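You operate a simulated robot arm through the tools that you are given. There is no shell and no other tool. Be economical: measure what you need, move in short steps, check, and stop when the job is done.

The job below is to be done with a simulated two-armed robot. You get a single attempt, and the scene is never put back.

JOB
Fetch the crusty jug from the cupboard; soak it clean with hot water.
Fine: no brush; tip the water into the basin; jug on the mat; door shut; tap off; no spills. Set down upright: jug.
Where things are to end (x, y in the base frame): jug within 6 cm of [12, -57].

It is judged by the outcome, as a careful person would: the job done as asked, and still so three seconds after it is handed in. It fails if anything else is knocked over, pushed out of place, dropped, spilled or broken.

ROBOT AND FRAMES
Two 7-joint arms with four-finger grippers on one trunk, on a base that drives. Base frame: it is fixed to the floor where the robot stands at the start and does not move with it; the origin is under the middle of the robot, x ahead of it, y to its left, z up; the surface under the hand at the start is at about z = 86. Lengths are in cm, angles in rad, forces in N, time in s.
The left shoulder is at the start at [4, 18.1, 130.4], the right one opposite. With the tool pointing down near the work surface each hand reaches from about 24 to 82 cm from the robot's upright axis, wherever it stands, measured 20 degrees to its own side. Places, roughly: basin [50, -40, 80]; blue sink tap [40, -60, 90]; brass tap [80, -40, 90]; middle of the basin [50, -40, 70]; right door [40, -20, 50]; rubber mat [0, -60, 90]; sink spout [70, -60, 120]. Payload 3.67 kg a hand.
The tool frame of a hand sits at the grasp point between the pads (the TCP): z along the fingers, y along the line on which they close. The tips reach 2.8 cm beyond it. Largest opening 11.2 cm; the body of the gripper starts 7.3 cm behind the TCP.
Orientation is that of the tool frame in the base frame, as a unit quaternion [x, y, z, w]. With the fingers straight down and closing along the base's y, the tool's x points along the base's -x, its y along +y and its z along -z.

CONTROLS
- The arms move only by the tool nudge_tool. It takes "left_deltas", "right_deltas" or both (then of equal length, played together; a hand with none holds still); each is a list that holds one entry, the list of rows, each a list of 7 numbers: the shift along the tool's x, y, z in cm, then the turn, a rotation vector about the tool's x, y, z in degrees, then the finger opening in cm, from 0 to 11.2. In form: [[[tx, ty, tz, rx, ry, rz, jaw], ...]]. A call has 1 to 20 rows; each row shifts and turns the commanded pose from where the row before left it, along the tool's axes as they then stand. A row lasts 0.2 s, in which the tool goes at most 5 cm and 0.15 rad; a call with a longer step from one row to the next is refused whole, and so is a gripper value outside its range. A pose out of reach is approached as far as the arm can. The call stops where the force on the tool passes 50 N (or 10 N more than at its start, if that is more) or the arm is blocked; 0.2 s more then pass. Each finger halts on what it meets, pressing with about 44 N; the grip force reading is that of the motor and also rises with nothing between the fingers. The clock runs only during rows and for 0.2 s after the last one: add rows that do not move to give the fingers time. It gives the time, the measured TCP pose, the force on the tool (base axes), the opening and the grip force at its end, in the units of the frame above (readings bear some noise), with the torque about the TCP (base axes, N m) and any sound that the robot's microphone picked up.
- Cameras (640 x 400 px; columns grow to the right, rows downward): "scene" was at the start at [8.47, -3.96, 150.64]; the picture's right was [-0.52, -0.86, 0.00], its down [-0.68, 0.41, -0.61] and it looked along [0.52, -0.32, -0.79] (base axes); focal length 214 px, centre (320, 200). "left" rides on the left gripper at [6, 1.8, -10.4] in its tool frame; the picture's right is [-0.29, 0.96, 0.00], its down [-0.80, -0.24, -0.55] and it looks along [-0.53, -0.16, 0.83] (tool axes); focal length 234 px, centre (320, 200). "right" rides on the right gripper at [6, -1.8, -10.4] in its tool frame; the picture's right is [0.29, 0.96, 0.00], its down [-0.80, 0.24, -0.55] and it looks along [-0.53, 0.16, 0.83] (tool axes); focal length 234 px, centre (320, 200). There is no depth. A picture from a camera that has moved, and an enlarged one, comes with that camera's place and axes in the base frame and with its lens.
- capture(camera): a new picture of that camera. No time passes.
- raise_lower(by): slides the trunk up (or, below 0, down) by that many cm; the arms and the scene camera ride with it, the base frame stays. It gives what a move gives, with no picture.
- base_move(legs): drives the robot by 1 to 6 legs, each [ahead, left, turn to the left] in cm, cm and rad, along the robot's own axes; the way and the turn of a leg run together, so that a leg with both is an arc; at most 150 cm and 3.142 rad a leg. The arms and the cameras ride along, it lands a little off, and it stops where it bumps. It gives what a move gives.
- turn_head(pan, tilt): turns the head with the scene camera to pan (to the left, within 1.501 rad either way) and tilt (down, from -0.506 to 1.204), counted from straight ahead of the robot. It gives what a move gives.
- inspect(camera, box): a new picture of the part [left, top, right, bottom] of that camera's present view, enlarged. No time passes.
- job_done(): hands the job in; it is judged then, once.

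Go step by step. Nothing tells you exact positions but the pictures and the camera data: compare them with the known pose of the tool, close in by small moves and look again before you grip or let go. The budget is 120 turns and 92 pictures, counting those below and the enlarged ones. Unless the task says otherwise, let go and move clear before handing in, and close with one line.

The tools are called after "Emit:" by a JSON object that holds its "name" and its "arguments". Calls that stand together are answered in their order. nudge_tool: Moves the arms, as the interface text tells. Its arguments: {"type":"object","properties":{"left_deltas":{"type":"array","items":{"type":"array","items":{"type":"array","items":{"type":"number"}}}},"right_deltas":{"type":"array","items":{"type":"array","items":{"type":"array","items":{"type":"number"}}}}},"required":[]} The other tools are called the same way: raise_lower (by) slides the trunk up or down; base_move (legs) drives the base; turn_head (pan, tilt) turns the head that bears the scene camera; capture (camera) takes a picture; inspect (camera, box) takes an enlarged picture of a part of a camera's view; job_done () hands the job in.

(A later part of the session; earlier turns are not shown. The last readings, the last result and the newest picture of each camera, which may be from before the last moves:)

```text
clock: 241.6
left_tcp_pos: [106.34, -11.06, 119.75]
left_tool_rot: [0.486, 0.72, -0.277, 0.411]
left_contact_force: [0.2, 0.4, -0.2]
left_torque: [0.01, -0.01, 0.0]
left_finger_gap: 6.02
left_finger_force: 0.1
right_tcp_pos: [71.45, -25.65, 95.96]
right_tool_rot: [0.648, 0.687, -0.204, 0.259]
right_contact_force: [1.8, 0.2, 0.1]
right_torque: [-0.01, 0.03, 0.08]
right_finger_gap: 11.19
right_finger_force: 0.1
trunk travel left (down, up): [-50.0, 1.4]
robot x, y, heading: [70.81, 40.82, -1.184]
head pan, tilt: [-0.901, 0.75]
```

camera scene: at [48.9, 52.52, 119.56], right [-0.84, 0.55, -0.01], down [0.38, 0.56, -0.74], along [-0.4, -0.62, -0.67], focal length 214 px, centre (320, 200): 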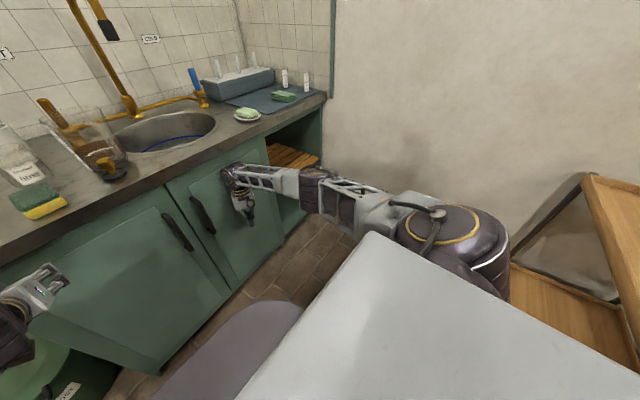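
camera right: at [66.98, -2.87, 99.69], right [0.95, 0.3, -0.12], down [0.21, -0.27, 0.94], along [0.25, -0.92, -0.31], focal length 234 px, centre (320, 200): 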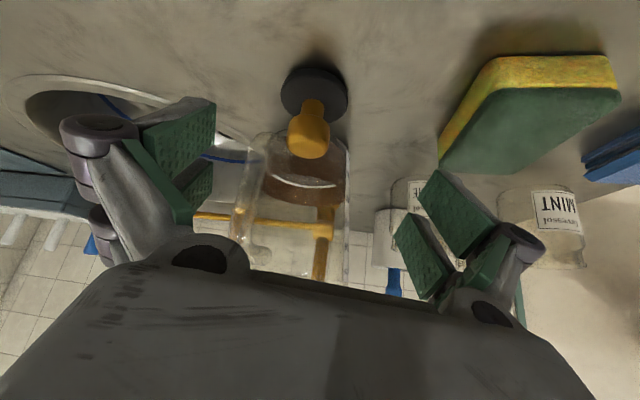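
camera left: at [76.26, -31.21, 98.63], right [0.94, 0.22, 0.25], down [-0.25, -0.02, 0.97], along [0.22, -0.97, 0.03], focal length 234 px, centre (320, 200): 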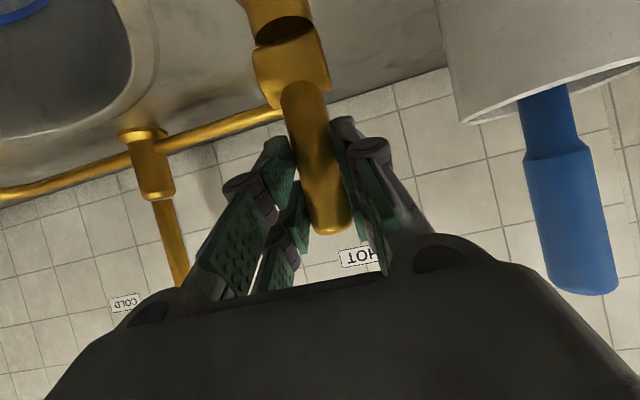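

Emit:
{"name": "nudge_tool", "arguments": {"right_deltas": [[[-0.7, 0, 0.52, 0, 0, 0, 11.2], [0, 0, 0, 0, 0, 0, 10.5], [0, 0, 0, 0, 0, 0, 0], [0, 0, 0, 0, 0, 0, 0], [0, 0, 0, 0, 0, 0, 0]]]}}

Emit:
{"name": "capture", "arguments": {"camera": "right"}}

```text
clock: 242.8
left_tcp_pos: [106.32, -10.98, 119.84]
left_tool_rot: [0.486, 0.719, -0.278, 0.411]
left_contact_force: [-0.8, -0.6, -0.3]
left_torque: [-0.02, -0.03, 0.01]
left_finger_gap: 5.98
left_finger_force: 0.0
right_tcp_pos: [71.35, -26.58, 96.12]
right_tool_rot: [0.648, 0.686, -0.204, 0.26]
right_contact_force: [0.8, 1.4, 9.9]
right_torque: [-0.02, 0.19, -0.01]
right_finger_gap: 10.8
right_finger_force: 43.9
trunk travel left (down, up): [-50.0, 1.4]
robot x, y, heading: [70.62, 40.95, -1.19]
head pan, tilt: [-0.901, 0.75]
```

```text
3 pictures are left
camera right: at [68.62, -15.55, 100.32], right [0.95, 0.3, -0.13], down [0.21, -0.26, 0.94], along [0.25, -0.92, -0.31], focal length 234 px, centre (320, 200)
```

right: 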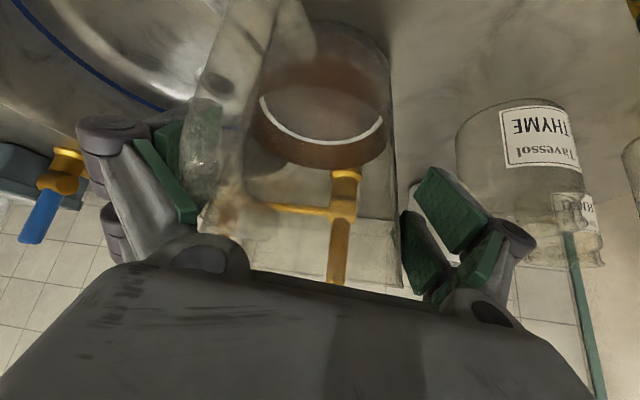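

The pads appear to meet the jug's body on both sides, with the handle just beside one finger. I'll test the grip with a small lift.

Emit:
{"name": "nudge_tool", "arguments": {"right_deltas": [[[-0.31, 0, -0.39, 0, 0, 0, 0], [-0.31, 0, -0.39, 0, 0, 0, 0], [-0.62, 0, -0.78, 0, 0, 0, 0], [0, 0, 0, 0, 0, 0, 0], [0, 0, 0, 0, 0, 0, 0], [0, 0, 0, 0, 0, 0, 0]]]}}

```text
clock: 244.2
left_tcp_pos: [106.28, -11.18, 119.59]
left_tool_rot: [0.487, 0.719, -0.277, 0.411]
left_contact_force: [1.2, -0.1, -0.9]
left_torque: [-0.02, 0.03, 0.01]
left_finger_gap: 5.99
left_finger_force: 0.1
right_tcp_pos: [71.39, -26.72, 97.97]
right_tool_rot: [0.648, 0.687, -0.204, 0.259]
right_contact_force: [0.6, -0.1, -8.9]
right_torque: [0.2, -0.03, 0.05]
right_finger_gap: 10.81
right_finger_force: 43.7
trunk travel left (down, up): [-50.0, 1.4]
robot x, y, heading: [70.26, 40.94, -1.189]
head pan, tilt: [-0.901, 0.75]
```

The grip holds well. I'll raise the jug and drive right again to bring it over the basin.

Emit:
{"name": "nudge_tool", "arguments": {"right_deltas": [[[-0.62, 0, -0.78, 0, 0, 0, 0], [-0.93, 0, -1.17, 0, 0, 0, 0], [-0.93, 0, -1.17, 0, 0, 0, 0], [0, 0, 0, 0, 0, 0, 0]]]}}

Emit:
{"name": "base_move", "arguments": {"legs": [[0, -18, 0]]}}

Emit:
{"name": "nudge_tool", "arguments": {"left_deltas": [[[0, -4, 2, 0, 0, 0, 6], [0, -4, 2, 0, 0, 0, 6], [0, -4, 2, 0, 0, 0, 6], [3, -3, 2, 0, 0, 0, 6], [3, -3, 2, 0, 0, 0, 6], [3, -1, 3, 0, 0, 0, 6], [0, 0, 4, 0, 0, 0, 6], [0, 0, 2, 0, 0, 0, 6], [0, 0, 0, 0, 0, 0, 6]]]}}

```text
clock: 245.2
left_tcp_pos: [106.35, -11.15, 119.69]
left_tool_rot: [0.488, 0.719, -0.278, 0.41]
left_contact_force: [-0.3, -0.3, 0.0]
left_torque: [0.0, 0.0, -0.02]
left_finger_gap: 5.98
left_finger_force: 0.1
right_tcp_pos: [71.01, -26.74, 102.0]
right_tool_rot: [0.648, 0.687, -0.203, 0.258]
right_contact_force: [-0.1, 0.5, -7.1]
right_torque: [0.16, -0.03, 0.03]
right_finger_gap: 10.76
right_finger_force: 44.1
trunk travel left (down, up): [-50.0, 1.4]
robot x, y, heading: [70.49, 40.75, -1.185]
head pan, tilt: [-0.901, 0.75]
```

```text
clock: 246.8
left_tcp_pos: [90.04, -17.73, 119.58]
left_tool_rot: [0.485, 0.72, -0.277, 0.41]
left_contact_force: [0.2, 0.2, 0.2]
left_torque: [0.02, 0.02, -0.03]
left_finger_gap: 6.0
left_finger_force: 0.1
right_tcp_pos: [54.76, -33.29, 101.97]
right_tool_rot: [0.647, 0.687, -0.204, 0.259]
right_contact_force: [0.3, 1.1, -7.1]
right_torque: [0.19, 0.01, -0.01]
right_finger_gap: 10.78
right_finger_force: 44.2
trunk travel left (down, up): [-50.0, 1.4]
robot x, y, heading: [54.07, 34.03, -1.185]
head pan, tilt: [-0.901, 0.75]
```

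```text
clock: 248.8
left_tcp_pos: [76.47, -35.74, 102.22]
left_tool_rot: [0.485, 0.72, -0.276, 0.412]
left_contact_force: [0.3, 0.3, -0.1]
left_torque: [-0.02, 0.01, -0.01]
left_finger_gap: 5.98
left_finger_force: 0.0
right_tcp_pos: [54.47, -33.42, 101.86]
right_tool_rot: [0.648, 0.687, -0.203, 0.258]
right_contact_force: [-0.9, 0.3, -7.7]
right_torque: [0.18, -0.01, 0.0]
right_finger_gap: 10.77
right_finger_force: 43.6
trunk travel left (down, up): [-50.0, 1.4]
robot x, y, heading: [54.07, 34.32, -1.179]
head pan, tilt: [-0.901, 0.75]
```

Now I'll grip the hot lever again and open it, running into the basin first so the water comes hot.

Emit:
{"name": "nudge_tool", "arguments": {"left_deltas": [[[-0.25, -0.12, 2.85, 0, 0, 0, 6], [-0.25, -0.12, 2.85, 0, 0, 0, 6], [-0.25, -0.12, 2.85, 0, 0, 0, 6], [0, 0, 0, 0, 0, 0, 1.5], [0, 0, 0, 0, 0, 0, 1.5], [0, 0, 0, 0, 0, 0, 1.5], [0.25, 0, -0.43, 0, 0, 0, 1.5], [0.25, 0, -0.43, 0, 0, 0, 1.5], [0.25, 0, -0.43, 0, 0, 0, 1.5], [0.25, 0, -0.43, 0, 0, 0, 1.5], [0.28, 0, -0.4, 0, 0, 0, 1.5], [0, 0, 0, 0, 0, 0, 1.5], [0, 0, 0, 0, 0, 0, 1.5], [0, 0, 0, 0, 0, 0, 1.5], [0, 0, 0, 0, 0, 0, 1.5], [0, 0, 0, 0, 0, 0, 1.5], [0, 0, 0, 0, 0, 0, 1.5], [0, 0, 0, 0, 0, 0, 1.5], [0, 0, 0, 0, 0, 0, 1.5], [0, 0, 0, 0, 0, 0, 1.5]]]}}

Emit:
{"name": "turn_head", "arguments": {"pan": 0, "tilt": 0.7}}

```text
clock: 253.0
left_tcp_pos: [78.31, -40.94, 98.37]
left_tool_rot: [0.486, 0.721, -0.276, 0.41]
left_contact_force: [3.3, -20.2, -0.5]
left_torque: [-1.27, -0.48, -0.11]
left_finger_gap: 2.45
left_finger_force: 44.5
right_tcp_pos: [54.66, -33.62, 101.74]
right_tool_rot: [0.648, 0.688, -0.202, 0.258]
right_contact_force: [-1.0, 0.1, -8.0]
right_torque: [0.22, -0.02, 0.01]
right_finger_gap: 10.77
right_finger_force: 44.1
trunk travel left (down, up): [-50.0, 1.4]
robot x, y, heading: [54.06, 34.43, -1.184]
head pan, tilt: [-0.901, 0.75]
```

```text
clock: 254.2
left_tcp_pos: [78.21, -41.09, 98.32]
left_tool_rot: [0.488, 0.72, -0.277, 0.409]
left_contact_force: [3.8, -20.0, -0.9]
left_torque: [-1.18, -0.43, -0.1]
left_finger_gap: 2.41
left_finger_force: 45.3
right_tcp_pos: [54.66, -33.56, 101.78]
right_tool_rot: [0.648, 0.687, -0.203, 0.258]
right_contact_force: [-0.4, -0.1, -7.4]
right_torque: [0.18, -0.02, 0.01]
right_finger_gap: 10.73
right_finger_force: 43.9
trunk travel left (down, up): [-50.0, 1.4]
robot x, y, heading: [54.09, 34.42, -1.183]
head pan, tilt: [0.0, 0.7]
```

Emit:
{"name": "nudge_tool", "arguments": {"right_deltas": [[[0, 0, 0, 0, 0, 0, 0], [0, 0, 0, 0, 0, 0, 0], [0, 0, 0, 0, 0, 0, 0], [0, 0, 0, 0, 0, 0, 0], [0, 0, 0, 0, 0, 0, 0], [0, 0, 0, 0, 0, 0, 0], [0, 0, 0, 0, 0, 0, 0], [0, 0, 0, 0, 0, 0, 0], [0, 0, 0, 0, 0, 0, 0], [0, 0, 0, 0, 0, 0, 0], [0, 0, 0, 0, 0, 0, 0], [0, 0, 0, 0, 0, 0, 0], [0, 0, 0, 0, 0, 0, 0], [0, 0, 0, 0, 0, 0, 0], [-1.53, 0.08, 1.22, 0, 0, 0, 0], [-1.53, 0.08, 1.22, 0, 0, 0, 0], [-1.53, 0.08, 1.22, 0, 0, 0, 0], [-1.53, 0.08, 1.22, 0, 0, 0, 0], [0, 0, 0, 0, 0, 0, 0], [0, 0, 0, 0, 0, 0, 0]]]}}

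Emit:
{"name": "inspect", "arguments": {"camera": "scene", "box": [330, 150, 430, 250]}}

```text
clock: 258.4
left_tcp_pos: [78.23, -40.97, 98.33]
left_tool_rot: [0.487, 0.719, -0.278, 0.41]
left_contact_force: [2.4, -13.4, -2.4]
left_torque: [-0.77, -0.28, -0.02]
left_finger_gap: 2.45
left_finger_force: 44.7
right_tcp_pos: [55.58, -41.45, 101.64]
right_tool_rot: [0.648, 0.687, -0.202, 0.259]
right_contact_force: [-0.5, 0.4, -8.4]
right_torque: [0.2, 0.0, 0.02]
right_finger_gap: 10.74
right_finger_force: 44.0
trunk travel left (down, up): [-50.0, 1.4]
robot x, y, heading: [53.77, 34.48, -1.188]
head pan, tilt: [0.0, 0.7]
```

```text
4.00 times, centred on (380, 200) of scene
camera zoom: at [57.99, 24.02, 159.82], right [-0.93, -0.38, 0.0], down [-0.24, 0.6, -0.76], along [0.29, -0.71, -0.65], focal length 858 px, centre (80, 200)
```

zoom: 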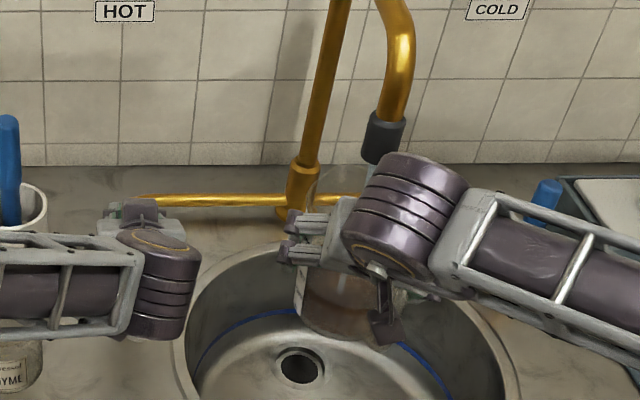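

The wrist hides the stream, so I'll rely on the measured weight while filling.

Emit:
{"name": "nudge_tool", "arguments": {"right_deltas": [[[0, 0, 0, 0, 0, 0, 0], [0, 0, 0, 0, 0, 0, 0], [0, 0, 0, 0, 0, 0, 0], [0, 0, 0, 0, 0, 0, 0], [0, 0, 0, 0, 0, 0, 0], [0, 0, 0, 0, 0, 0, 0], [0, 0, 0, 0, 0, 0, 0], [0, 0, 0, 0, 0, 0, 0], [0, 0, 0, 0, 0, 0, 0], [0, 0, 0, 0, 0, 0, 0]]]}}

Emit:
{"name": "nudge_tool", "arguments": {"right_deltas": [[[0, 0, 0, 0, 0, 0, 0], [0, 0, 0, 0, 0, 0, 0], [0, 0, 0, 0, 0, 0, 0], [0, 0, 0, 0, 0, 0, 0], [0, 0, 0, 0, 0, 0, 0], [0, 0, 0, 0, 0, 0, 0], [0, 0, 0, 0, 0, 0, 0], [0, 0, 0, 0, 0, 0, 0], [0, 0, 0, 0, 0, 0, 0], [0, 0, 0, 0, 0, 0, 0]]]}}

```text
clock: 260.6
left_tcp_pos: [78.28, -41.0, 98.47]
left_tool_rot: [0.487, 0.72, -0.277, 0.41]
left_contact_force: [2.8, -10.8, -4.0]
left_torque: [-0.51, -0.2, -0.06]
left_finger_gap: 2.46
left_finger_force: 44.9
right_tcp_pos: [55.57, -41.36, 101.65]
right_tool_rot: [0.648, 0.688, -0.202, 0.259]
right_contact_force: [-0.9, 0.3, -9.4]
right_torque: [0.2, -0.03, -0.01]
right_finger_gap: 10.74
right_finger_force: 43.9
trunk travel left (down, up): [-50.0, 1.4]
robot x, y, heading: [54.19, 34.72, -1.184]
head pan, tilt: [0.0, 0.7]
```

```text
clock: 262.8
left_tcp_pos: [78.17, -40.9, 98.38]
left_tool_rot: [0.487, 0.72, -0.277, 0.409]
left_contact_force: [1.7, -7.1, -5.0]
left_torque: [-0.29, -0.16, 0.0]
left_finger_gap: 2.41
left_finger_force: 45.0
right_tcp_pos: [55.73, -41.31, 101.71]
right_tool_rot: [0.648, 0.687, -0.203, 0.258]
right_contact_force: [0.6, 0.0, -11.1]
right_torque: [0.27, -0.03, 0.02]
right_finger_gap: 10.76
right_finger_force: 44.1
trunk travel left (down, up): [-50.0, 1.4]
robot x, y, heading: [54.09, 33.98, -1.18]
head pan, tilt: [0.0, 0.7]
```

It's filling at about 0.65 N/s. I'll fill slightly above the earlier level, then close the tap.

Emit:
{"name": "nudge_tool", "arguments": {"left_deltas": [[[0, 0, 0, 0, 0, 0, 1.5], [0, 0, 0, 0, 0, 0, 1.5], [0, 0, 0, 0, 0, 0, 1.5], [0, 0, 0, 0, 0, 0, 1.5], [0, 0, 0, 0, 0, 0, 1.5], [-0.28, 0, 0.4, 0, 0, 0, 1.5], [-0.25, 0, 0.43, 0, 0, 0, 1.5], [-0.25, 0, 0.43, 0, 0, 0, 1.5], [-0.25, 0, 0.43, 0, 0, 0, 1.5], [-0.25, 0, 0.43, 0, 0, 0, 1.5], [-0.1, 0, 0.17, 0, 0, 0, 1.5], [0, 0, 0, 0, 0, 0, 1.5], [0, 0, 0, 0, 0, 0, 1.5], [0, 0, 0, 0, 0, 0, 1.5], [0, 0, 0, 0, 0, 0, 1.5], [0, 0, 0, 0, 0, 0, 1.5], [0, 0, 0, 0, 0, 0, 1.5], [0, 0, 0, 0, 0, 0, 1.5], [0, 0, 0, 0, 0, 0, 1.5], [0, 0, 0, 0, 0, 0, 1.5]]]}}

Emit:
{"name": "nudge_tool", "arguments": {"left_deltas": [[[0, 0, 0, 0, 0, 0, 1.5], [0, 0, 0, 0, 0, 0, 1.5], [0, 0, 0, 0, 0, 0, 1.5], [0, 0, 0, 0, 0, 0, 1.5], [0, 0, 0, 0, 0, 0, 1.5], [0, 0, 0, 0, 0, 0, 1.5], [0, 0, 0, 0, 0, 0, 1.5], [0, 0, 0, 0, 0, 0, 1.5], [0, 0, 0, 0, 0, 0, 1.5], [0, 0, 0, 0, 0, 0, 1.5], [0, 0, 0, 0, 0, 0, 1.5], [0, 0, 0, 0, 0, 0, 1.5], [0, 0, 0, 0, 0, 0, 1.5], [0, 0, 0, 0, 0, 0, 1.5], [0, 0, 0, 0, 0, 0, 1.5], [0, 0, 0, 0, 0, 0, 1.5], [0, 0, 0, 0, 0, 0, 1.5], [0, 0, 0, 0, 0, 0, 1.5], [0, 0, 0, 0, 0, 0, 1.5], [0, 0, 0, 0, 0, 0, 1.5]]]}}

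Emit:
{"name": "nudge_tool", "arguments": {"left_deltas": [[[0, 0, 0, 0, 0, 0, 1.5], [0, 0, 0, 0, 0, 0, 1.5], [0, 0, 0, 0, 0, 0, 1.5], [0, 0, 0, 0, 0, 0, 1.5], [0, 0, 0, 0, 0, 0, 1.5], [0, 0, 0, 0, 0, 0, 1.5], [0, 0, 0, 0, 0, 0, 1.5], [0, 0, 0, 0, 0, 0, 1.5], [0, 0, 0, 0, 0, 0, 1.5], [0, 0, 0, 0, 0, 0, 1.5], [0, 0, 0, 0, 0, 0, 1.5], [0, 0, 0, 0, 0, 0, 1.5], [0, 0, 0, 0, 0, 0, 1.5], [0, 0, 0, 0, 0, 0, 1.5], [0, 0, 0, 0, 0, 0, 1.5], [0, 0, 0, 0, 0, 0, 1.5], [0, 0, 0, 0, 0, 0, 1.5], [0, 0, 0, 0, 0, 0, 1.5], [0, 0, 0, 0, 0, 0, 1.5], [0, 0, 0, 0, 0, 0, 1.5]]]}}

```text
clock: 267.0
left_tcp_pos: [79.12, -43.13, 98.72]
left_tool_rot: [0.486, 0.72, -0.277, 0.412]
left_contact_force: [-4.7, 19.4, 2.4]
left_torque: [0.6, 0.23, 0.04]
left_finger_gap: 2.47
left_finger_force: 45.0
right_tcp_pos: [55.51, -41.08, 101.98]
right_tool_rot: [0.648, 0.687, -0.204, 0.259]
right_contact_force: [-0.1, 0.5, -11.5]
right_torque: [0.29, -0.06, 0.0]
right_finger_gap: 10.74
right_finger_force: 44.0
trunk travel left (down, up): [-50.0, 1.4]
robot x, y, heading: [54.12, 34.25, -1.181]
head pan, tilt: [0.0, 0.7]
```

```text
clock: 271.2
left_tcp_pos: [79.1, -43.22, 98.68]
left_tool_rot: [0.486, 0.719, -0.277, 0.412]
left_contact_force: [-3.3, 14.9, 5.8]
left_torque: [0.18, 0.05, 0.05]
left_finger_gap: 2.45
left_finger_force: 44.6
right_tcp_pos: [55.55, -41.03, 102.0]
right_tool_rot: [0.647, 0.687, -0.203, 0.261]
right_contact_force: [0.0, -0.8, -12.3]
right_torque: [0.31, -0.03, 0.02]
right_finger_gap: 10.74
right_finger_force: 44.0
trunk travel left (down, up): [-50.0, 1.4]
robot x, y, heading: [54.14, 34.28, -1.185]
head pan, tilt: [0.0, 0.7]
```

```text
clock: 275.4
left_tcp_pos: [79.13, -43.27, 98.62]
left_tool_rot: [0.486, 0.719, -0.278, 0.411]
left_contact_force: [-3.8, 12.5, 7.1]
left_torque: [0.11, 0.01, 0.04]
left_finger_gap: 2.46
left_finger_force: 45.2
right_tcp_pos: [55.41, -41.16, 101.93]
right_tool_rot: [0.647, 0.687, -0.203, 0.26]
right_contact_force: [-0.7, -0.5, -11.8]
right_torque: [0.29, -0.02, 0.02]
right_finger_gap: 10.72
right_finger_force: 43.9
trunk travel left (down, up): [-50.0, 1.4]
robot x, y, heading: [53.68, 34.41, -1.185]
head pan, tilt: [0.0, 0.7]
```

The tap is closed and the jug holds about 0.6 L. I'll release the lever, withdraw the left hand, and let the jug soak while watching the grip.

Emit:
{"name": "nudge_tool", "arguments": {"left_deltas": [[[0, 0, 0, 0, 0, 0, 6], [0, 0, 0, 0, 0, 0, 6], [0, 0, -3, 0, 0, 0, 6], [0, 0, -4, 0, 0, 0, 6], [0, 0, -4, 0, 0, 0, 6], [0, 0, -4, 0, 0, 0, 6], [-3, 1, -3, 0, 0, 0, 6], [-3, 3, -2, 0, 0, 0, 6], [-3, 3, -2, 0, 0, 0, 6], [0, 4, -2, 0, 0, 0, 6], [0, 4, -2, 0, 0, 0, 6], [0, 4, -2, 0, 0, 0, 6], [0, 0, 0, 0, 0, 0, 6], [0, 0, 0, 0, 0, 0, 6], [0, 0, 0, 0, 0, 0, 6], [0, 0, 0, 0, 0, 0, 6], [0, 0, 0, 0, 0, 0, 6], [0, 0, 0, 0, 0, 0, 6], [0, 0, 0, 0, 0, 0, 6], [0, 0, 0, 0, 0, 0, 6]]]}}

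Emit:
{"name": "nudge_tool", "arguments": {"left_deltas": [[[0, 0, 0, 0, 0, 0, 6], [0, 0, 0, 0, 0, 0, 6], [0, 0, 0, 0, 0, 0, 6], [0, 0, 0, 0, 0, 0, 6], [0, 0, 0, 0, 0, 0, 6], [0, 0, 0, 0, 0, 0, 6], [0, 0, 0, 0, 0, 0, 6], [0, 0, 0, 0, 0, 0, 6], [0, 0, 0, 0, 0, 0, 6], [0, 0, 0, 0, 0, 0, 6], [0, 0, 0, 0, 0, 0, 6], [0, 0, 0, 0, 0, 0, 6], [0, 0, 0, 0, 0, 0, 6], [0, 0, 0, 0, 0, 0, 6], [0, 0, 0, 0, 0, 0, 6], [0, 0, 0, 0, 0, 0, 6], [0, 0, 0, 0, 0, 0, 6], [0, 0, 0, 0, 0, 0, 6], [0, 0, 0, 0, 0, 0, 6], [0, 0, 0, 0, 0, 0, 6]]]}}

Emit:
{"name": "nudge_tool", "arguments": {"left_deltas": [[[0, 0, 0, 0, 0, 0, 6], [0, 0, 0, 0, 0, 0, 6], [0, 0, 0, 0, 0, 0, 6], [0, 0, 0, 0, 0, 0, 6], [0, 0, 0, 0, 0, 0, 6], [0, 0, 0, 0, 0, 0, 6], [0, 0, 0, 0, 0, 0, 6], [0, 0, 0, 0, 0, 0, 6], [0, 0, 0, 0, 0, 0, 6], [0, 0, 0, 0, 0, 0, 6], [0, 0, 0, 0, 0, 0, 6], [0, 0, 0, 0, 0, 0, 6], [0, 0, 0, 0, 0, 0, 6], [0, 0, 0, 0, 0, 0, 6], [0, 0, 0, 0, 0, 0, 6], [0, 0, 0, 0, 0, 0, 6], [0, 0, 0, 0, 0, 0, 6], [0, 0, 0, 0, 0, 0, 6], [0, 0, 0, 0, 0, 0, 6], [0, 0, 0, 0, 0, 0, 6]]]}}

Emit:
{"name": "nudge_tool", "arguments": {"left_deltas": [[[0, 0, 0, 0, 0, 0, 6], [0, 0, 0, 0, 0, 0, 6], [0, 0, 0, 0, 0, 0, 6], [0, 0, 0, 0, 0, 0, 6], [0, 0, 0, 0, 0, 0, 6], [0, 0, 0, 0, 0, 0, 6], [0, 0, 0, 0, 0, 0, 6], [0, 0, 0, 0, 0, 0, 6], [0, 0, 0, 0, 0, 0, 6], [0, 0, 0, 0, 0, 0, 6], [0, 0, 0, 0, 0, 0, 6], [0, 0, 0, 0, 0, 0, 6], [0, 0, 0, 0, 0, 0, 6], [0, 0, 0, 0, 0, 0, 6], [0, 0, 0, 0, 0, 0, 6], [0, 0, 0, 0, 0, 0, 6], [0, 0, 0, 0, 0, 0, 6], [0, 0, 0, 0, 0, 0, 6], [0, 0, 0, 0, 0, 0, 6], [0, 0, 0, 0, 0, 0, 6]]]}}

Emit:
{"name": "nudge_tool", "arguments": {"left_deltas": [[[0, 0, 0, 0, 0, 0, 6], [0, 0, 0, 0, 0, 0, 6], [0, 0, 0, 0, 0, 0, 6], [0, 0, 0, 0, 0, 0, 6], [0, 0, 0, 0, 0, 0, 6], [0, 0, 0, 0, 0, 0, 6], [0, 0, 0, 0, 0, 0, 6], [0, 0, 0, 0, 0, 0, 6], [0, 0, 0, 0, 0, 0, 6], [0, 0, 0, 0, 0, 0, 6], [0, 0, 0, 0, 0, 0, 6], [0, 0, 0, 0, 0, 0, 6], [0, 0, 0, 0, 0, 0, 6], [0, 0, 0, 0, 0, 0, 6], [0, 0, 0, 0, 0, 0, 6], [0, 0, 0, 0, 0, 0, 6], [0, 0, 0, 0, 0, 0, 6], [0, 0, 0, 0, 0, 0, 6], [0, 0, 0, 0, 0, 0, 6], [0, 0, 0, 0, 0, 0, 6]]]}}

Emit:
{"name": "nudge_tool", "arguments": {"left_deltas": [[[0, 0, 0, 0, 0, 0, 6], [0, 0, 0, 0, 0, 0, 6], [0, 0, 0, 0, 0, 0, 6], [0, 0, 0, 0, 0, 0, 6], [0, 0, 0, 0, 0, 0, 6], [0, 0, 0, 0, 0, 0, 6], [0, 0, 0, 0, 0, 0, 6], [0, 0, 0, 0, 0, 0, 6], [0, 0, 0, 0, 0, 0, 6], [0, 0, 0, 0, 0, 0, 6], [0, 0, 0, 0, 0, 0, 6], [0, 0, 0, 0, 0, 0, 6], [0, 0, 0, 0, 0, 0, 6], [0, 0, 0, 0, 0, 0, 6], [0, 0, 0, 0, 0, 0, 6], [0, 0, 0, 0, 0, 0, 6], [0, 0, 0, 0, 0, 0, 6], [0, 0, 0, 0, 0, 0, 6], [0, 0, 0, 0, 0, 0, 6], [0, 0, 0, 0, 0, 0, 6]]]}}

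```text
clock: 279.6
left_tcp_pos: [89.66, -18.24, 120.39]
left_tool_rot: [0.486, 0.72, -0.277, 0.411]
left_contact_force: [0.4, -0.4, -0.1]
left_torque: [0.04, 0.03, -0.01]
left_finger_gap: 5.98
left_finger_force: 0.0
right_tcp_pos: [55.62, -41.2, 101.8]
right_tool_rot: [0.648, 0.688, -0.202, 0.259]
right_contact_force: [-0.4, 0.2, -12.0]
right_torque: [0.28, -0.04, 0.01]
right_finger_gap: 10.73
right_finger_force: 44.3
trunk travel left (down, up): [-50.0, 1.4]
robot x, y, heading: [53.98, 34.63, -1.188]
head pan, tilt: [0.0, 0.7]
```

```text
clock: 283.8
left_tcp_pos: [89.54, -18.16, 120.33]
left_tool_rot: [0.486, 0.72, -0.276, 0.411]
left_contact_force: [-0.4, 0.0, 0.0]
left_torque: [-0.01, -0.02, 0.0]
left_finger_gap: 5.99
left_finger_force: 0.0
right_tcp_pos: [55.66, -41.26, 101.82]
right_tool_rot: [0.648, 0.687, -0.203, 0.258]
right_contact_force: [0.6, -0.1, -11.7]
right_torque: [0.32, -0.04, -0.01]
right_finger_gap: 10.71
right_finger_force: 44.0
trunk travel left (down, up): [-50.0, 1.4]
robot x, y, heading: [54.13, 34.15, -1.189]
head pan, tilt: [0.0, 0.7]
```

```text
clock: 288.0
left_tcp_pos: [89.59, -18.25, 120.44]
left_tool_rot: [0.486, 0.72, -0.276, 0.411]
left_contact_force: [0.2, -0.1, 0.6]
left_torque: [0.0, -0.01, 0.02]
left_finger_gap: 6.02
left_finger_force: 0.0
right_tcp_pos: [55.49, -41.2, 101.74]
right_tool_rot: [0.648, 0.688, -0.202, 0.258]
right_contact_force: [-0.5, -0.7, -13.0]
right_torque: [0.27, -0.04, -0.02]
right_finger_gap: 10.72
right_finger_force: 43.6
trunk travel left (down, up): [-50.0, 1.4]
robot x, y, heading: [53.93, 34.12, -1.188]
head pan, tilt: [0.0, 0.7]
```

```text
clock: 292.2
left_tcp_pos: [89.48, -18.2, 120.41]
left_tool_rot: [0.486, 0.72, -0.276, 0.411]
left_contact_force: [-0.5, 0.4, -0.6]
left_torque: [-0.01, -0.02, -0.03]
left_finger_gap: 6.02
left_finger_force: 0.2
right_tcp_pos: [55.55, -41.22, 101.82]
right_tool_rot: [0.648, 0.687, -0.202, 0.259]
right_contact_force: [0.8, 0.7, -11.2]
right_torque: [0.31, -0.01, 0.03]
right_finger_gap: 10.72
right_finger_force: 43.7
trunk travel left (down, up): [-50.0, 1.4]
robot x, y, heading: [53.54, 34.47, -1.183]
head pan, tilt: [0.0, 0.7]
```

```text
clock: 296.4
left_tcp_pos: [89.55, -18.14, 120.4]
left_tool_rot: [0.486, 0.72, -0.278, 0.41]
left_contact_force: [-0.3, 0.8, 0.3]
left_torque: [0.0, 0.01, 0.02]
left_finger_gap: 6.01
left_finger_force: 0.1
right_tcp_pos: [55.55, -41.22, 101.84]
right_tool_rot: [0.647, 0.687, -0.203, 0.259]
right_contact_force: [-0.1, 0.3, -11.9]
right_torque: [0.33, -0.04, 0.02]
right_finger_gap: 10.69
right_finger_force: 43.5
trunk travel left (down, up): [-50.0, 1.4]
robot x, y, heading: [53.76, 34.21, -1.182]
head pan, tilt: [0.0, 0.7]
```

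```text
clock: 300.6
left_tcp_pos: [89.48, -18.1, 120.32]
left_tool_rot: [0.486, 0.72, -0.277, 0.411]
left_contact_force: [0.0, 1.0, 0.3]
left_torque: [0.01, -0.01, 0.02]
left_finger_gap: 5.97
left_finger_force: 0.0
right_tcp_pos: [55.59, -41.32, 101.73]
right_tool_rot: [0.647, 0.687, -0.203, 0.259]
right_contact_force: [0.9, -0.3, -12.2]
right_torque: [0.29, 0.02, 0.02]
right_finger_gap: 10.69
right_finger_force: 44.2
trunk travel left (down, up): [-50.0, 1.4]
robot x, y, heading: [53.66, 34.24, -1.188]
head pan, tilt: [0.0, 0.7]
```

The grip is stable. I'll soak another 25 s, then look inside.

Emit:
{"name": "nudge_tool", "arguments": {"left_deltas": [[[0, 0, 0, 0, 0, 0, 6], [0, 0, 0, 0, 0, 0, 6], [0, 0, 0, 0, 0, 0, 6], [0, 0, 0, 0, 0, 0, 6], [0, 0, 0, 0, 0, 0, 6], [0, 0, 0, 0, 0, 0, 6], [0, 0, 0, 0, 0, 0, 6], [0, 0, 0, 0, 0, 0, 6], [0, 0, 0, 0, 0, 0, 6], [0, 0, 0, 0, 0, 0, 6], [0, 0, 0, 0, 0, 0, 6], [0, 0, 0, 0, 0, 0, 6], [0, 0, 0, 0, 0, 0, 6], [0, 0, 0, 0, 0, 0, 6], [0, 0, 0, 0, 0, 0, 6], [0, 0, 0, 0, 0, 0, 6], [0, 0, 0, 0, 0, 0, 6], [0, 0, 0, 0, 0, 0, 6], [0, 0, 0, 0, 0, 0, 6], [0, 0, 0, 0, 0, 0, 6]]]}}

Emit:
{"name": "nudge_tool", "arguments": {"left_deltas": [[[0, 0, 0, 0, 0, 0, 6], [0, 0, 0, 0, 0, 0, 6], [0, 0, 0, 0, 0, 0, 6], [0, 0, 0, 0, 0, 0, 6], [0, 0, 0, 0, 0, 0, 6], [0, 0, 0, 0, 0, 0, 6], [0, 0, 0, 0, 0, 0, 6], [0, 0, 0, 0, 0, 0, 6], [0, 0, 0, 0, 0, 0, 6], [0, 0, 0, 0, 0, 0, 6], [0, 0, 0, 0, 0, 0, 6], [0, 0, 0, 0, 0, 0, 6], [0, 0, 0, 0, 0, 0, 6], [0, 0, 0, 0, 0, 0, 6], [0, 0, 0, 0, 0, 0, 6], [0, 0, 0, 0, 0, 0, 6], [0, 0, 0, 0, 0, 0, 6], [0, 0, 0, 0, 0, 0, 6], [0, 0, 0, 0, 0, 0, 6], [0, 0, 0, 0, 0, 0, 6]]]}}

Emit:
{"name": "nudge_tool", "arguments": {"left_deltas": [[[0, 0, 0, 0, 0, 0, 6], [0, 0, 0, 0, 0, 0, 6], [0, 0, 0, 0, 0, 0, 6], [0, 0, 0, 0, 0, 0, 6], [0, 0, 0, 0, 0, 0, 6], [0, 0, 0, 0, 0, 0, 6], [0, 0, 0, 0, 0, 0, 6], [0, 0, 0, 0, 0, 0, 6], [0, 0, 0, 0, 0, 0, 6], [0, 0, 0, 0, 0, 0, 6], [0, 0, 0, 0, 0, 0, 6], [0, 0, 0, 0, 0, 0, 6], [0, 0, 0, 0, 0, 0, 6], [0, 0, 0, 0, 0, 0, 6], [0, 0, 0, 0, 0, 0, 6], [0, 0, 0, 0, 0, 0, 6], [0, 0, 0, 0, 0, 0, 6], [0, 0, 0, 0, 0, 0, 6], [0, 0, 0, 0, 0, 0, 6], [0, 0, 0, 0, 0, 0, 6]]]}}

Emit:
{"name": "nudge_tool", "arguments": {"left_deltas": [[[0, 0, 0, 0, 0, 0, 6], [0, 0, 0, 0, 0, 0, 6], [0, 0, 0, 0, 0, 0, 6], [0, 0, 0, 0, 0, 0, 6], [0, 0, 0, 0, 0, 0, 6], [0, 0, 0, 0, 0, 0, 6], [0, 0, 0, 0, 0, 0, 6], [0, 0, 0, 0, 0, 0, 6], [0, 0, 0, 0, 0, 0, 6], [0, 0, 0, 0, 0, 0, 6], [0, 0, 0, 0, 0, 0, 6], [0, 0, 0, 0, 0, 0, 6], [0, 0, 0, 0, 0, 0, 6], [0, 0, 0, 0, 0, 0, 6], [0, 0, 0, 0, 0, 0, 6], [0, 0, 0, 0, 0, 0, 6], [0, 0, 0, 0, 0, 0, 6], [0, 0, 0, 0, 0, 0, 6], [0, 0, 0, 0, 0, 0, 6], [0, 0, 0, 0, 0, 0, 6]]]}}

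Emit:
{"name": "inspect", "arguments": {"camera": "right", "box": [180, 0, 440, 280]}}

```text
clock: 304.8
left_tcp_pos: [89.49, -18.27, 120.41]
left_tool_rot: [0.486, 0.72, -0.277, 0.41]
left_contact_force: [0.1, -0.3, 0.2]
left_torque: [0.04, 0.0, 0.04]
left_finger_gap: 5.99
left_finger_force: 0.1
right_tcp_pos: [55.54, -41.2, 101.73]
right_tool_rot: [0.648, 0.687, -0.203, 0.259]
right_contact_force: [0.6, -0.5, -11.7]
right_torque: [0.32, 0.0, 0.02]
right_finger_gap: 10.67
right_finger_force: 44.1
trunk travel left (down, up): [-50.0, 1.4]
robot x, y, heading: [53.83, 34.34, -1.186]
head pan, tilt: [0.0, 0.7]
```

```text
clock: 309.0
left_tcp_pos: [89.58, -18.19, 120.35]
left_tool_rot: [0.486, 0.72, -0.277, 0.411]
left_contact_force: [0.1, -0.2, -0.8]
left_torque: [-0.01, 0.02, 0.01]
left_finger_gap: 5.96
left_finger_force: 0.0
right_tcp_pos: [55.58, -41.22, 101.7]
right_tool_rot: [0.648, 0.687, -0.203, 0.258]
right_contact_force: [-0.8, 0.5, -11.2]
right_torque: [0.3, -0.05, 0.03]
right_finger_gap: 10.66
right_finger_force: 43.5
trunk travel left (down, up): [-50.0, 1.4]
robot x, y, heading: [53.7, 33.91, -1.183]
head pan, tilt: [0.0, 0.7]
```

```text
clock: 313.2
left_tcp_pos: [89.47, -18.15, 120.46]
left_tool_rot: [0.486, 0.72, -0.277, 0.411]
left_contact_force: [-0.5, -0.4, 0.0]
left_torque: [0.02, -0.03, 0.01]
left_finger_gap: 6.0
left_finger_force: 0.1
right_tcp_pos: [55.61, -41.13, 101.76]
right_tool_rot: [0.647, 0.688, -0.203, 0.258]
right_contact_force: [0.2, 0.1, -12.5]
right_torque: [0.3, 0.0, -0.02]
right_finger_gap: 10.67
right_finger_force: 44.0
trunk travel left (down, up): [-50.0, 1.4]
robot x, y, heading: [53.92, 34.23, -1.183]
head pan, tilt: [0.0, 0.7]
```

```text
clock: 317.4
left_tcp_pos: [89.57, -18.17, 120.48]
left_tool_rot: [0.486, 0.719, -0.278, 0.411]
left_contact_force: [0.4, 0.0, 1.0]
left_torque: [-0.02, 0.01, -0.05]
left_finger_gap: 6.01
left_finger_force: 0.1
right_tcp_pos: [55.55, -41.24, 101.77]
right_tool_rot: [0.647, 0.687, -0.203, 0.259]
right_contact_force: [0.5, 0.3, -12.9]
right_torque: [0.37, 0.0, 0.0]
right_finger_gap: 10.68
right_finger_force: 43.7
trunk travel left (down, up): [-50.0, 1.4]
robot x, y, heading: [53.86, 34.41, -1.184]
head pan, tilt: [0.0, 0.7]
```

```text
1.43 times, centred on (310, 140) of right
camera zoom: at [52.76, -30.23, 105.94], right [0.95, 0.3, -0.12], down [0.21, -0.27, 0.94], along [0.25, -0.92, -0.32], focal length 334 px, centre (334, 286)
```

zoom: 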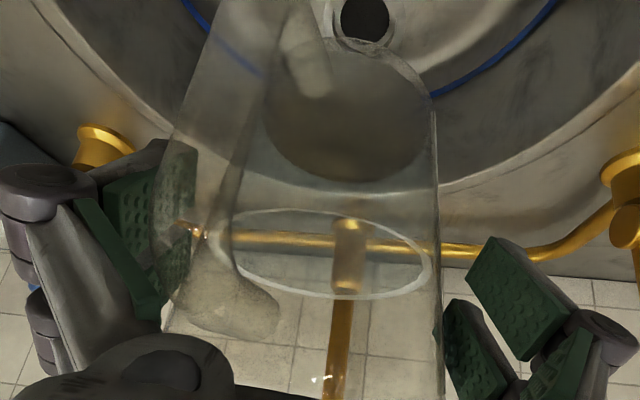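

The crust is nearly gone, leaving only a faint grey tint. I'll give it more soaking time to finish.

Emit:
{"name": "nudge_tool", "arguments": {"left_deltas": [[[0, 0, 0, 0, 0, 0, 6], [0, 0, 0, 0, 0, 0, 6], [0, 0, 0, 0, 0, 0, 6], [0, 0, 0, 0, 0, 0, 6], [0, 0, 0, 0, 0, 0, 6], [0, 0, 0, 0, 0, 0, 6], [0, 0, 0, 0, 0, 0, 6], [0, 0, 0, 0, 0, 0, 6], [0, 0, 0, 0, 0, 0, 6], [0, 0, 0, 0, 0, 0, 6], [0, 0, 0, 0, 0, 0, 6], [0, 0, 0, 0, 0, 0, 6], [0, 0, 0, 0, 0, 0, 6], [0, 0, 0, 0, 0, 0, 6], [0, 0, 0, 0, 0, 0, 6], [0, 0, 0, 0, 0, 0, 6], [0, 0, 0, 0, 0, 0, 6], [0, 0, 0, 0, 0, 0, 6], [0, 0, 0, 0, 0, 0, 6], [0, 0, 0, 0, 0, 0, 6]]]}}

Emit:
{"name": "nudge_tool", "arguments": {"left_deltas": [[[0, 0, 0, 0, 0, 0, 6], [0, 0, 0, 0, 0, 0, 6], [0, 0, 0, 0, 0, 0, 6], [0, 0, 0, 0, 0, 0, 6], [0, 0, 0, 0, 0, 0, 6], [0, 0, 0, 0, 0, 0, 6], [0, 0, 0, 0, 0, 0, 6], [0, 0, 0, 0, 0, 0, 6], [0, 0, 0, 0, 0, 0, 6], [0, 0, 0, 0, 0, 0, 6], [0, 0, 0, 0, 0, 0, 6], [0, 0, 0, 0, 0, 0, 6], [0, 0, 0, 0, 0, 0, 6], [0, 0, 0, 0, 0, 0, 6], [0, 0, 0, 0, 0, 0, 6], [0, 0, 0, 0, 0, 0, 6], [0, 0, 0, 0, 0, 0, 6], [0, 0, 0, 0, 0, 0, 6], [0, 0, 0, 0, 0, 0, 6], [0, 0, 0, 0, 0, 0, 6]]]}}

Emit:
{"name": "nudge_tool", "arguments": {"left_deltas": [[[0, 0, 0, 0, 0, 0, 6], [0, 0, 0, 0, 0, 0, 6], [0, 0, 0, 0, 0, 0, 6], [0, 0, 0, 0, 0, 0, 6], [0, 0, 0, 0, 0, 0, 6], [0, 0, 0, 0, 0, 0, 6], [0, 0, 0, 0, 0, 0, 6], [0, 0, 0, 0, 0, 0, 6], [0, 0, 0, 0, 0, 0, 6], [0, 0, 0, 0, 0, 0, 6], [0, 0, 0, 0, 0, 0, 6], [0, 0, 0, 0, 0, 0, 6], [0, 0, 0, 0, 0, 0, 6], [0, 0, 0, 0, 0, 0, 6], [0, 0, 0, 0, 0, 0, 6], [0, 0, 0, 0, 0, 0, 6], [0, 0, 0, 0, 0, 0, 6], [0, 0, 0, 0, 0, 0, 6], [0, 0, 0, 0, 0, 0, 6], [0, 0, 0, 0, 0, 0, 6]]]}}

Emit:
{"name": "nudge_tool", "arguments": {"left_deltas": [[[0, 0, 0, 0, 0, 0, 6], [0, 0, 0, 0, 0, 0, 6], [0, 0, 0, 0, 0, 0, 6], [0, 0, 0, 0, 0, 0, 6], [0, 0, 0, 0, 0, 0, 6], [0, 0, 0, 0, 0, 0, 6], [0, 0, 0, 0, 0, 0, 6], [0, 0, 0, 0, 0, 0, 6], [0, 0, 0, 0, 0, 0, 6], [0, 0, 0, 0, 0, 0, 6], [0, 0, 0, 0, 0, 0, 6], [0, 0, 0, 0, 0, 0, 6], [0, 0, 0, 0, 0, 0, 6], [0, 0, 0, 0, 0, 0, 6], [0, 0, 0, 0, 0, 0, 6], [0, 0, 0, 0, 0, 0, 6], [0, 0, 0, 0, 0, 0, 6], [0, 0, 0, 0, 0, 0, 6], [0, 0, 0, 0, 0, 0, 6], [0, 0, 0, 0, 0, 0, 6]]]}}

Emit:
{"name": "nudge_tool", "arguments": {"left_deltas": [[[0, 0, 0, 0, 0, 0, 6], [0, 0, 0, 0, 0, 0, 6], [0, 0, 0, 0, 0, 0, 6], [0, 0, 0, 0, 0, 0, 6], [0, 0, 0, 0, 0, 0, 6], [0, 0, 0, 0, 0, 0, 6], [0, 0, 0, 0, 0, 0, 6], [0, 0, 0, 0, 0, 0, 6], [0, 0, 0, 0, 0, 0, 6], [0, 0, 0, 0, 0, 0, 6], [0, 0, 0, 0, 0, 0, 6], [0, 0, 0, 0, 0, 0, 6], [0, 0, 0, 0, 0, 0, 6], [0, 0, 0, 0, 0, 0, 6], [0, 0, 0, 0, 0, 0, 6], [0, 0, 0, 0, 0, 0, 6], [0, 0, 0, 0, 0, 0, 6], [0, 0, 0, 0, 0, 0, 6], [0, 0, 0, 0, 0, 0, 6], [0, 0, 0, 0, 0, 0, 6]]]}}

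Emit:
{"name": "nudge_tool", "arguments": {"left_deltas": [[[0, 0, 0, 0, 0, 0, 6], [0, 0, 0, 0, 0, 0, 6], [0, 0, 0, 0, 0, 0, 6], [0, 0, 0, 0, 0, 0, 6], [0, 0, 0, 0, 0, 0, 6], [0, 0, 0, 0, 0, 0, 6], [0, 0, 0, 0, 0, 0, 6], [0, 0, 0, 0, 0, 0, 6], [0, 0, 0, 0, 0, 0, 6], [0, 0, 0, 0, 0, 0, 6], [0, 0, 0, 0, 0, 0, 6], [0, 0, 0, 0, 0, 0, 6], [0, 0, 0, 0, 0, 0, 6], [0, 0, 0, 0, 0, 0, 6], [0, 0, 0, 0, 0, 0, 6], [0, 0, 0, 0, 0, 0, 6], [0, 0, 0, 0, 0, 0, 6], [0, 0, 0, 0, 0, 0, 6], [0, 0, 0, 0, 0, 0, 6], [0, 0, 0, 0, 0, 0, 6]]]}}

```text
clock: 321.6
left_tcp_pos: [89.39, -18.19, 120.35]
left_tool_rot: [0.486, 0.72, -0.277, 0.411]
left_contact_force: [0.4, 0.1, 0.1]
left_torque: [0.01, 0.03, -0.01]
left_finger_gap: 6.02
left_finger_force: 0.0
right_tcp_pos: [55.63, -41.27, 101.73]
right_tool_rot: [0.648, 0.687, -0.203, 0.259]
right_contact_force: [0.1, -0.4, -12.0]
right_torque: [0.29, -0.04, 0.0]
right_finger_gap: 10.64
right_finger_force: 43.7
trunk travel left (down, up): [-50.0, 1.4]
robot x, y, heading: [54.11, 34.3, -1.184]
head pan, tilt: [0.0, 0.7]
```

```text
clock: 325.8
left_tcp_pos: [89.51, -18.19, 120.43]
left_tool_rot: [0.486, 0.72, -0.276, 0.411]
left_contact_force: [0.2, -0.5, -0.1]
left_torque: [-0.01, -0.01, -0.02]
left_finger_gap: 6.01
left_finger_force: 0.0
right_tcp_pos: [55.62, -41.24, 101.71]
right_tool_rot: [0.647, 0.688, -0.203, 0.259]
right_contact_force: [-0.6, -0.6, -13.0]
right_torque: [0.31, -0.02, 0.0]
right_finger_gap: 10.61
right_finger_force: 43.5
trunk travel left (down, up): [-50.0, 1.4]
robot x, y, heading: [53.92, 34.26, -1.184]
head pan, tilt: [0.0, 0.7]
```

```text
clock: 330.0
left_tcp_pos: [89.42, -18.09, 120.48]
left_tool_rot: [0.486, 0.72, -0.277, 0.411]
left_contact_force: [0.1, -1.0, -0.3]
left_torque: [-0.02, 0.01, -0.04]
left_finger_gap: 6.02
left_finger_force: 0.1
right_tcp_pos: [55.68, -41.25, 101.76]
right_tool_rot: [0.647, 0.688, -0.203, 0.26]
right_contact_force: [-0.3, -0.3, -12.0]
right_torque: [0.32, 0.0, 0.0]
right_finger_gap: 10.67
right_finger_force: 44.7
trunk travel left (down, up): [-50.0, 1.4]
robot x, y, heading: [53.74, 34.33, -1.189]
head pan, tilt: [0.0, 0.7]
```

```text
clock: 334.2
left_tcp_pos: [89.38, -18.18, 120.45]
left_tool_rot: [0.486, 0.72, -0.277, 0.411]
left_contact_force: [0.5, -0.3, -0.1]
left_torque: [-0.01, 0.02, -0.01]
left_finger_gap: 5.97
left_finger_force: 0.1
right_tcp_pos: [55.57, -41.31, 101.78]
right_tool_rot: [0.647, 0.688, -0.203, 0.259]
right_contact_force: [0.5, 0.9, -12.2]
right_torque: [0.33, -0.02, 0.0]
right_finger_gap: 10.63
right_finger_force: 44.4
trunk travel left (down, up): [-50.0, 1.4]
robot x, y, heading: [53.85, 34.32, -1.19]
head pan, tilt: [0.0, 0.7]
```

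```text
clock: 338.4
left_tcp_pos: [89.6, -18.15, 120.42]
left_tool_rot: [0.486, 0.72, -0.277, 0.411]
left_contact_force: [0.7, 0.7, 0.1]
left_torque: [0.0, -0.01, -0.03]
left_finger_gap: 6.01
left_finger_force: 0.0
right_tcp_pos: [55.55, -41.21, 101.72]
right_tool_rot: [0.648, 0.687, -0.203, 0.259]
right_contact_force: [-0.3, 0.3, -11.9]
right_torque: [0.34, -0.05, -0.02]
right_finger_gap: 10.6
right_finger_force: 44.6
trunk travel left (down, up): [-50.0, 1.4]
robot x, y, heading: [53.79, 34.42, -1.186]
head pan, tilt: [0.0, 0.7]
```

```text
clock: 342.6
left_tcp_pos: [89.58, -18.07, 120.29]
left_tool_rot: [0.486, 0.72, -0.277, 0.41]
left_contact_force: [0.2, 0.4, -0.8]
left_torque: [-0.02, 0.03, -0.02]
left_finger_gap: 6.0
left_finger_force: 0.0
right_tcp_pos: [55.66, -41.14, 101.72]
right_tool_rot: [0.648, 0.687, -0.203, 0.258]
right_contact_force: [-0.3, 0.2, -11.9]
right_torque: [0.31, -0.02, 0.02]
right_finger_gap: 10.63
right_finger_force: 43.8
trunk travel left (down, up): [-50.0, 1.4]
robot x, y, heading: [53.95, 34.22, -1.186]
head pan, tilt: [0.0, 0.7]
```

The grip has crept slightly, so I'll pour now, rolling the jug to the right over the basin.

Emit:
{"name": "nudge_tool", "arguments": {"right_deltas": [[[1.25, 0, 1.57, 0, 0, 0, 0], [1.25, 0, 1.57, 0, 0, 0, 0], [0, 0, 0, -3.9, 0, 3.12, 0], [0, 0, 0, -3.9, 0, 3.12, 0], [0, 0, 0, -3.9, 0, 3.12, 0], [0, 0, 0, -3.9, 0, 3.12, 0], [0, 0, 0, -3.9, 0, 3.12, 0], [0, 0, 0, -3.9, 0, 3.12, 0], [0, 0, 0, -3.9, 0, 3.12, 0], [0, 0, 0, -3.9, 0, 3.12, 0], [0, 0, 0, -3.9, 0, 3.12, 0], [0, 0, 0, -3.9, 0, 3.12, 0], [0, 0, 0, -3.9, 0, 3.12, 0], [0, 0, 0, -3.9, 0, 3.12, 0], [0, 0, 0, -3.9, 0, 3.12, 0], [0, 0, 0, -3.9, 0, 3.12, 0], [0, 0, 0, -3.9, 0, 3.12, 0], [0, 0, 0, -3.9, 0, 3.12, 0], [0, 0, 0, -3.9, 0, 3.12, 0], [0, 0, 0, -3.9, 0, 3.12, 0]]]}}

```text
clock: 346.8
left_tcp_pos: [89.54, -18.16, 120.46]
left_tool_rot: [0.486, 0.72, -0.277, 0.411]
left_contact_force: [0.1, 0.1, 0.4]
left_torque: [-0.04, -0.01, 0.03]
left_finger_gap: 5.99
left_finger_force: 0.0
right_tcp_pos: [55.73, -41.13, 97.84]
right_tool_rot: [0.619, 0.312, 0.351, 0.63]
right_contact_force: [-0.4, -0.5, -6.6]
right_torque: [0.13, 0.23, 0.03]
right_finger_gap: 10.62
right_finger_force: 43.7
trunk travel left (down, up): [-50.0, 1.4]
robot x, y, heading: [54.29, 34.59, -1.186]
head pan, tilt: [0.0, 0.7]
```

Mostly emptied. I'll tip a bit further to drain it, then return upright.

Emit:
{"name": "nudge_tool", "arguments": {"right_deltas": [[[0, 0, 0, -3.9, 0, 3.12, 0], [0, 0, 0, -3.9, 0, 3.12, 0], [0, 0, 0, -3.9, 0, 3.12, 0], [0, 0, 0, 0, 0, 0, 0], [0, 0, 0, 0, 0, 0, 0], [0, 0, 0, 0, 0, 0, 0], [0, 0, 0, 0, 0, 0, 0], [0, 0, 0, 0, 0, 0, 0]]]}}

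Emit:
{"name": "nudge_tool", "arguments": {"right_deltas": [[[0, 0, 0, 5.85, 0, -4.68, 0], [0, 0, 0, 5.85, 0, -4.68, 0], [0, 0, 0, 5.85, 0, -4.68, 0], [0, 0, 0, 5.85, 0, -4.68, 0], [0, 0, 0, 5.85, 0, -4.68, 0], [0, 0, 0, 5.85, 0, -4.68, 0], [0, 0, 0, 5.85, 0, -4.68, 0], [0, 0, 0, 5.85, 0, -4.68, 0], [0, 0, 0, 5.85, 0, -4.68, 0], [0, 0, 0, 5.85, 0, -4.68, 0], [0, 0, 0, 5.85, 0, -4.68, 0], [0, 0, 0, 5.85, 0, -4.68, 0], [0, 0, 0, 5.85, 0, -4.68, 0], [0, 0, 0, 5.85, 0, -4.68, 0], [-1.9, 0, -2.35, 0, 0, 0, 0], [-1.9, 0, -2.35, 0, 0, 0, 0], [0, 0, 0, 0, 0, 0, 0]]]}}

```text
clock: 348.6
left_tcp_pos: [89.53, -18.23, 120.48]
left_tool_rot: [0.486, 0.72, -0.277, 0.411]
left_contact_force: [-0.7, 0.4, 0.2]
left_torque: [0.03, -0.02, -0.01]
left_finger_gap: 6.01
left_finger_force: 0.1
right_tcp_pos: [55.75, -41.23, 97.8]
right_tool_rot: [0.575, 0.225, 0.43, 0.659]
right_contact_force: [-0.1, 0.1, -5.5]
right_torque: [0.1, 0.22, -0.03]
right_finger_gap: 10.57
right_finger_force: 43.9
trunk travel left (down, up): [-50.0, 1.4]
robot x, y, heading: [54.27, 34.21, -1.186]
head pan, tilt: [0.0, 0.7]
```

```text
clock: 352.2
left_tcp_pos: [89.56, -18.19, 120.35]
left_tool_rot: [0.486, 0.72, -0.277, 0.411]
left_contact_force: [-0.5, -0.6, 0.1]
left_torque: [-0.02, 0.0, 0.0]
left_finger_gap: 5.99
left_finger_force: 0.1
right_tcp_pos: [55.42, -41.21, 103.88]
right_tool_rot: [0.647, 0.687, -0.203, 0.259]
right_contact_force: [0.3, 0.2, -6.5]
right_torque: [0.17, 0.02, -0.03]
right_finger_gap: 10.54
right_finger_force: 44.2
trunk travel left (down, up): [-50.0, 1.4]
robot x, y, heading: [53.87, 34.27, -1.185]
head pan, tilt: [0.0, 0.7]
```

The jug is empty and upright. I'll pull it slightly back to clear the cold tap and drive right toward the mat.

Emit:
{"name": "nudge_tool", "arguments": {"right_deltas": [[[2.34, 0, -1.87, 0, 0, 0, 0], [2.34, 0, -1.87, 0, 0, 0, 0], [0, 0, 0, 0, 0, 0, 0]]]}}

Emit:
{"name": "base_move", "arguments": {"legs": [[0, -25, 0]]}}

```text
clock: 353.0
left_tcp_pos: [89.62, -18.18, 120.44]
left_tool_rot: [0.486, 0.72, -0.276, 0.411]
left_contact_force: [-0.2, -0.3, -0.6]
left_torque: [-0.01, -0.01, -0.03]
left_finger_gap: 6.03
left_finger_force: 0.1
right_tcp_pos: [55.01, -35.29, 103.95]
right_tool_rot: [0.649, 0.687, -0.203, 0.258]
right_contact_force: [-0.4, -0.9, -5.5]
right_torque: [0.19, -0.02, 0.0]
right_finger_gap: 10.59
right_finger_force: 43.7
trunk travel left (down, up): [-50.0, 1.4]
robot x, y, heading: [53.69, 33.91, -1.19]
head pan, tilt: [0.0, 0.7]
```

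```text
clock: 354.9
left_tcp_pos: [66.17, -27.48, 120.42]
left_tool_rot: [0.486, 0.72, -0.277, 0.411]
left_contact_force: [-0.3, 0.3, 0.5]
left_torque: [-0.02, 0.0, 0.0]
left_finger_gap: 5.99
left_finger_force: 0.0
right_tcp_pos: [31.59, -44.77, 104.03]
right_tool_rot: [0.647, 0.688, -0.202, 0.26]
right_contact_force: [0.5, 0.6, -5.5]
right_torque: [0.14, -0.01, 0.04]
right_finger_gap: 10.6
right_finger_force: 44.1
trunk travel left (down, up): [-50.0, 1.4]
robot x, y, heading: [30.44, 24.48, -1.185]
head pan, tilt: [0.0, 0.7]
```

Emit:
{"name": "nudge_tool", "arguments": {"right_deltas": [[[-1.4, -3.18, 0.88, 0, 0, 0, 0], [-1.4, -3.18, 0.88, 0, 0, 0, 0], [-1.4, -3.18, 0.88, 0, 0, 0, 0], [-1.4, -3.18, 0.88, 0, 0, 0, 0], [-1.4, -3.18, 0.88, 0, 0, 0, 0], [-1.4, -3.18, 0.88, 0, 0, 0, 0], [0, 0, 0, 0, 0, 0, 0]]]}}

```text
clock: 356.4
left_tcp_pos: [65.97, -27.56, 120.44]
left_tool_rot: [0.486, 0.719, -0.278, 0.411]
left_contact_force: [0.5, 0.6, 0.3]
left_torque: [-0.02, -0.01, -0.03]
left_finger_gap: 6.02
left_finger_force: 0.1
right_tcp_pos: [13.26, -56.11, 103.96]
right_tool_rot: [0.647, 0.688, -0.202, 0.259]
right_contact_force: [-0.2, 0.4, -6.5]
right_torque: [0.16, -0.02, 0.01]
right_finger_gap: 10.59
right_finger_force: 44.3
trunk travel left (down, up): [-50.0, 1.4]
robot x, y, heading: [30.42, 24.81, -1.188]
head pan, tilt: [0.0, 0.7]
```

Right over the target. Lowering onto the mat in small steps.

Emit:
{"name": "nudge_tool", "arguments": {"right_deltas": [[[1.37, 0, 1.72, 0, 0, 0, 0], [1.37, 0, 1.72, 0, 0, 0, 0], [1.24, 0, 1.57, 0, 0, 0, 0], [0, 0, 0, 0, 0, 0, 0]]]}}

Emit:
{"name": "nudge_tool", "arguments": {"right_deltas": [[[0.25, 0, 0.31, 0, 0, 0, 0], [0, 0, 0, 0, 0, 0, 0]]]}}

```text
clock: 357.4
left_tcp_pos: [65.97, -27.74, 120.33]
left_tool_rot: [0.486, 0.72, -0.277, 0.411]
left_contact_force: [0.4, 0.2, -0.8]
left_torque: [0.02, 0.01, 0.05]
left_finger_gap: 5.98
left_finger_force: 0.0
right_tcp_pos: [13.56, -56.0, 97.42]
right_tool_rot: [0.648, 0.687, -0.203, 0.259]
right_contact_force: [0.2, 0.1, -6.4]
right_torque: [0.17, -0.03, 0.0]
right_finger_gap: 10.58
right_finger_force: 44.5
trunk travel left (down, up): [-50.0, 1.4]
robot x, y, heading: [30.03, 24.7, -1.183]
head pan, tilt: [0.0, 0.7]
```

```text
clock: 358.1
left_tcp_pos: [65.98, -27.56, 120.42]
left_tool_rot: [0.487, 0.719, -0.277, 0.41]
left_contact_force: [0.0, -0.3, -0.5]
left_torque: [0.04, -0.03, -0.01]
left_finger_gap: 6.01
left_finger_force: 0.0
right_tcp_pos: [13.5, -56.01, 97.12]
right_tool_rot: [0.648, 0.687, -0.202, 0.259]
right_contact_force: [0.3, 0.2, -5.8]
right_torque: [0.17, 0.0, 0.0]
right_finger_gap: 10.59
right_finger_force: 43.9
trunk travel left (down, up): [-50.0, 1.4]
robot x, y, heading: [30.31, 24.91, -1.188]
head pan, tilt: [0.0, 0.7]
```

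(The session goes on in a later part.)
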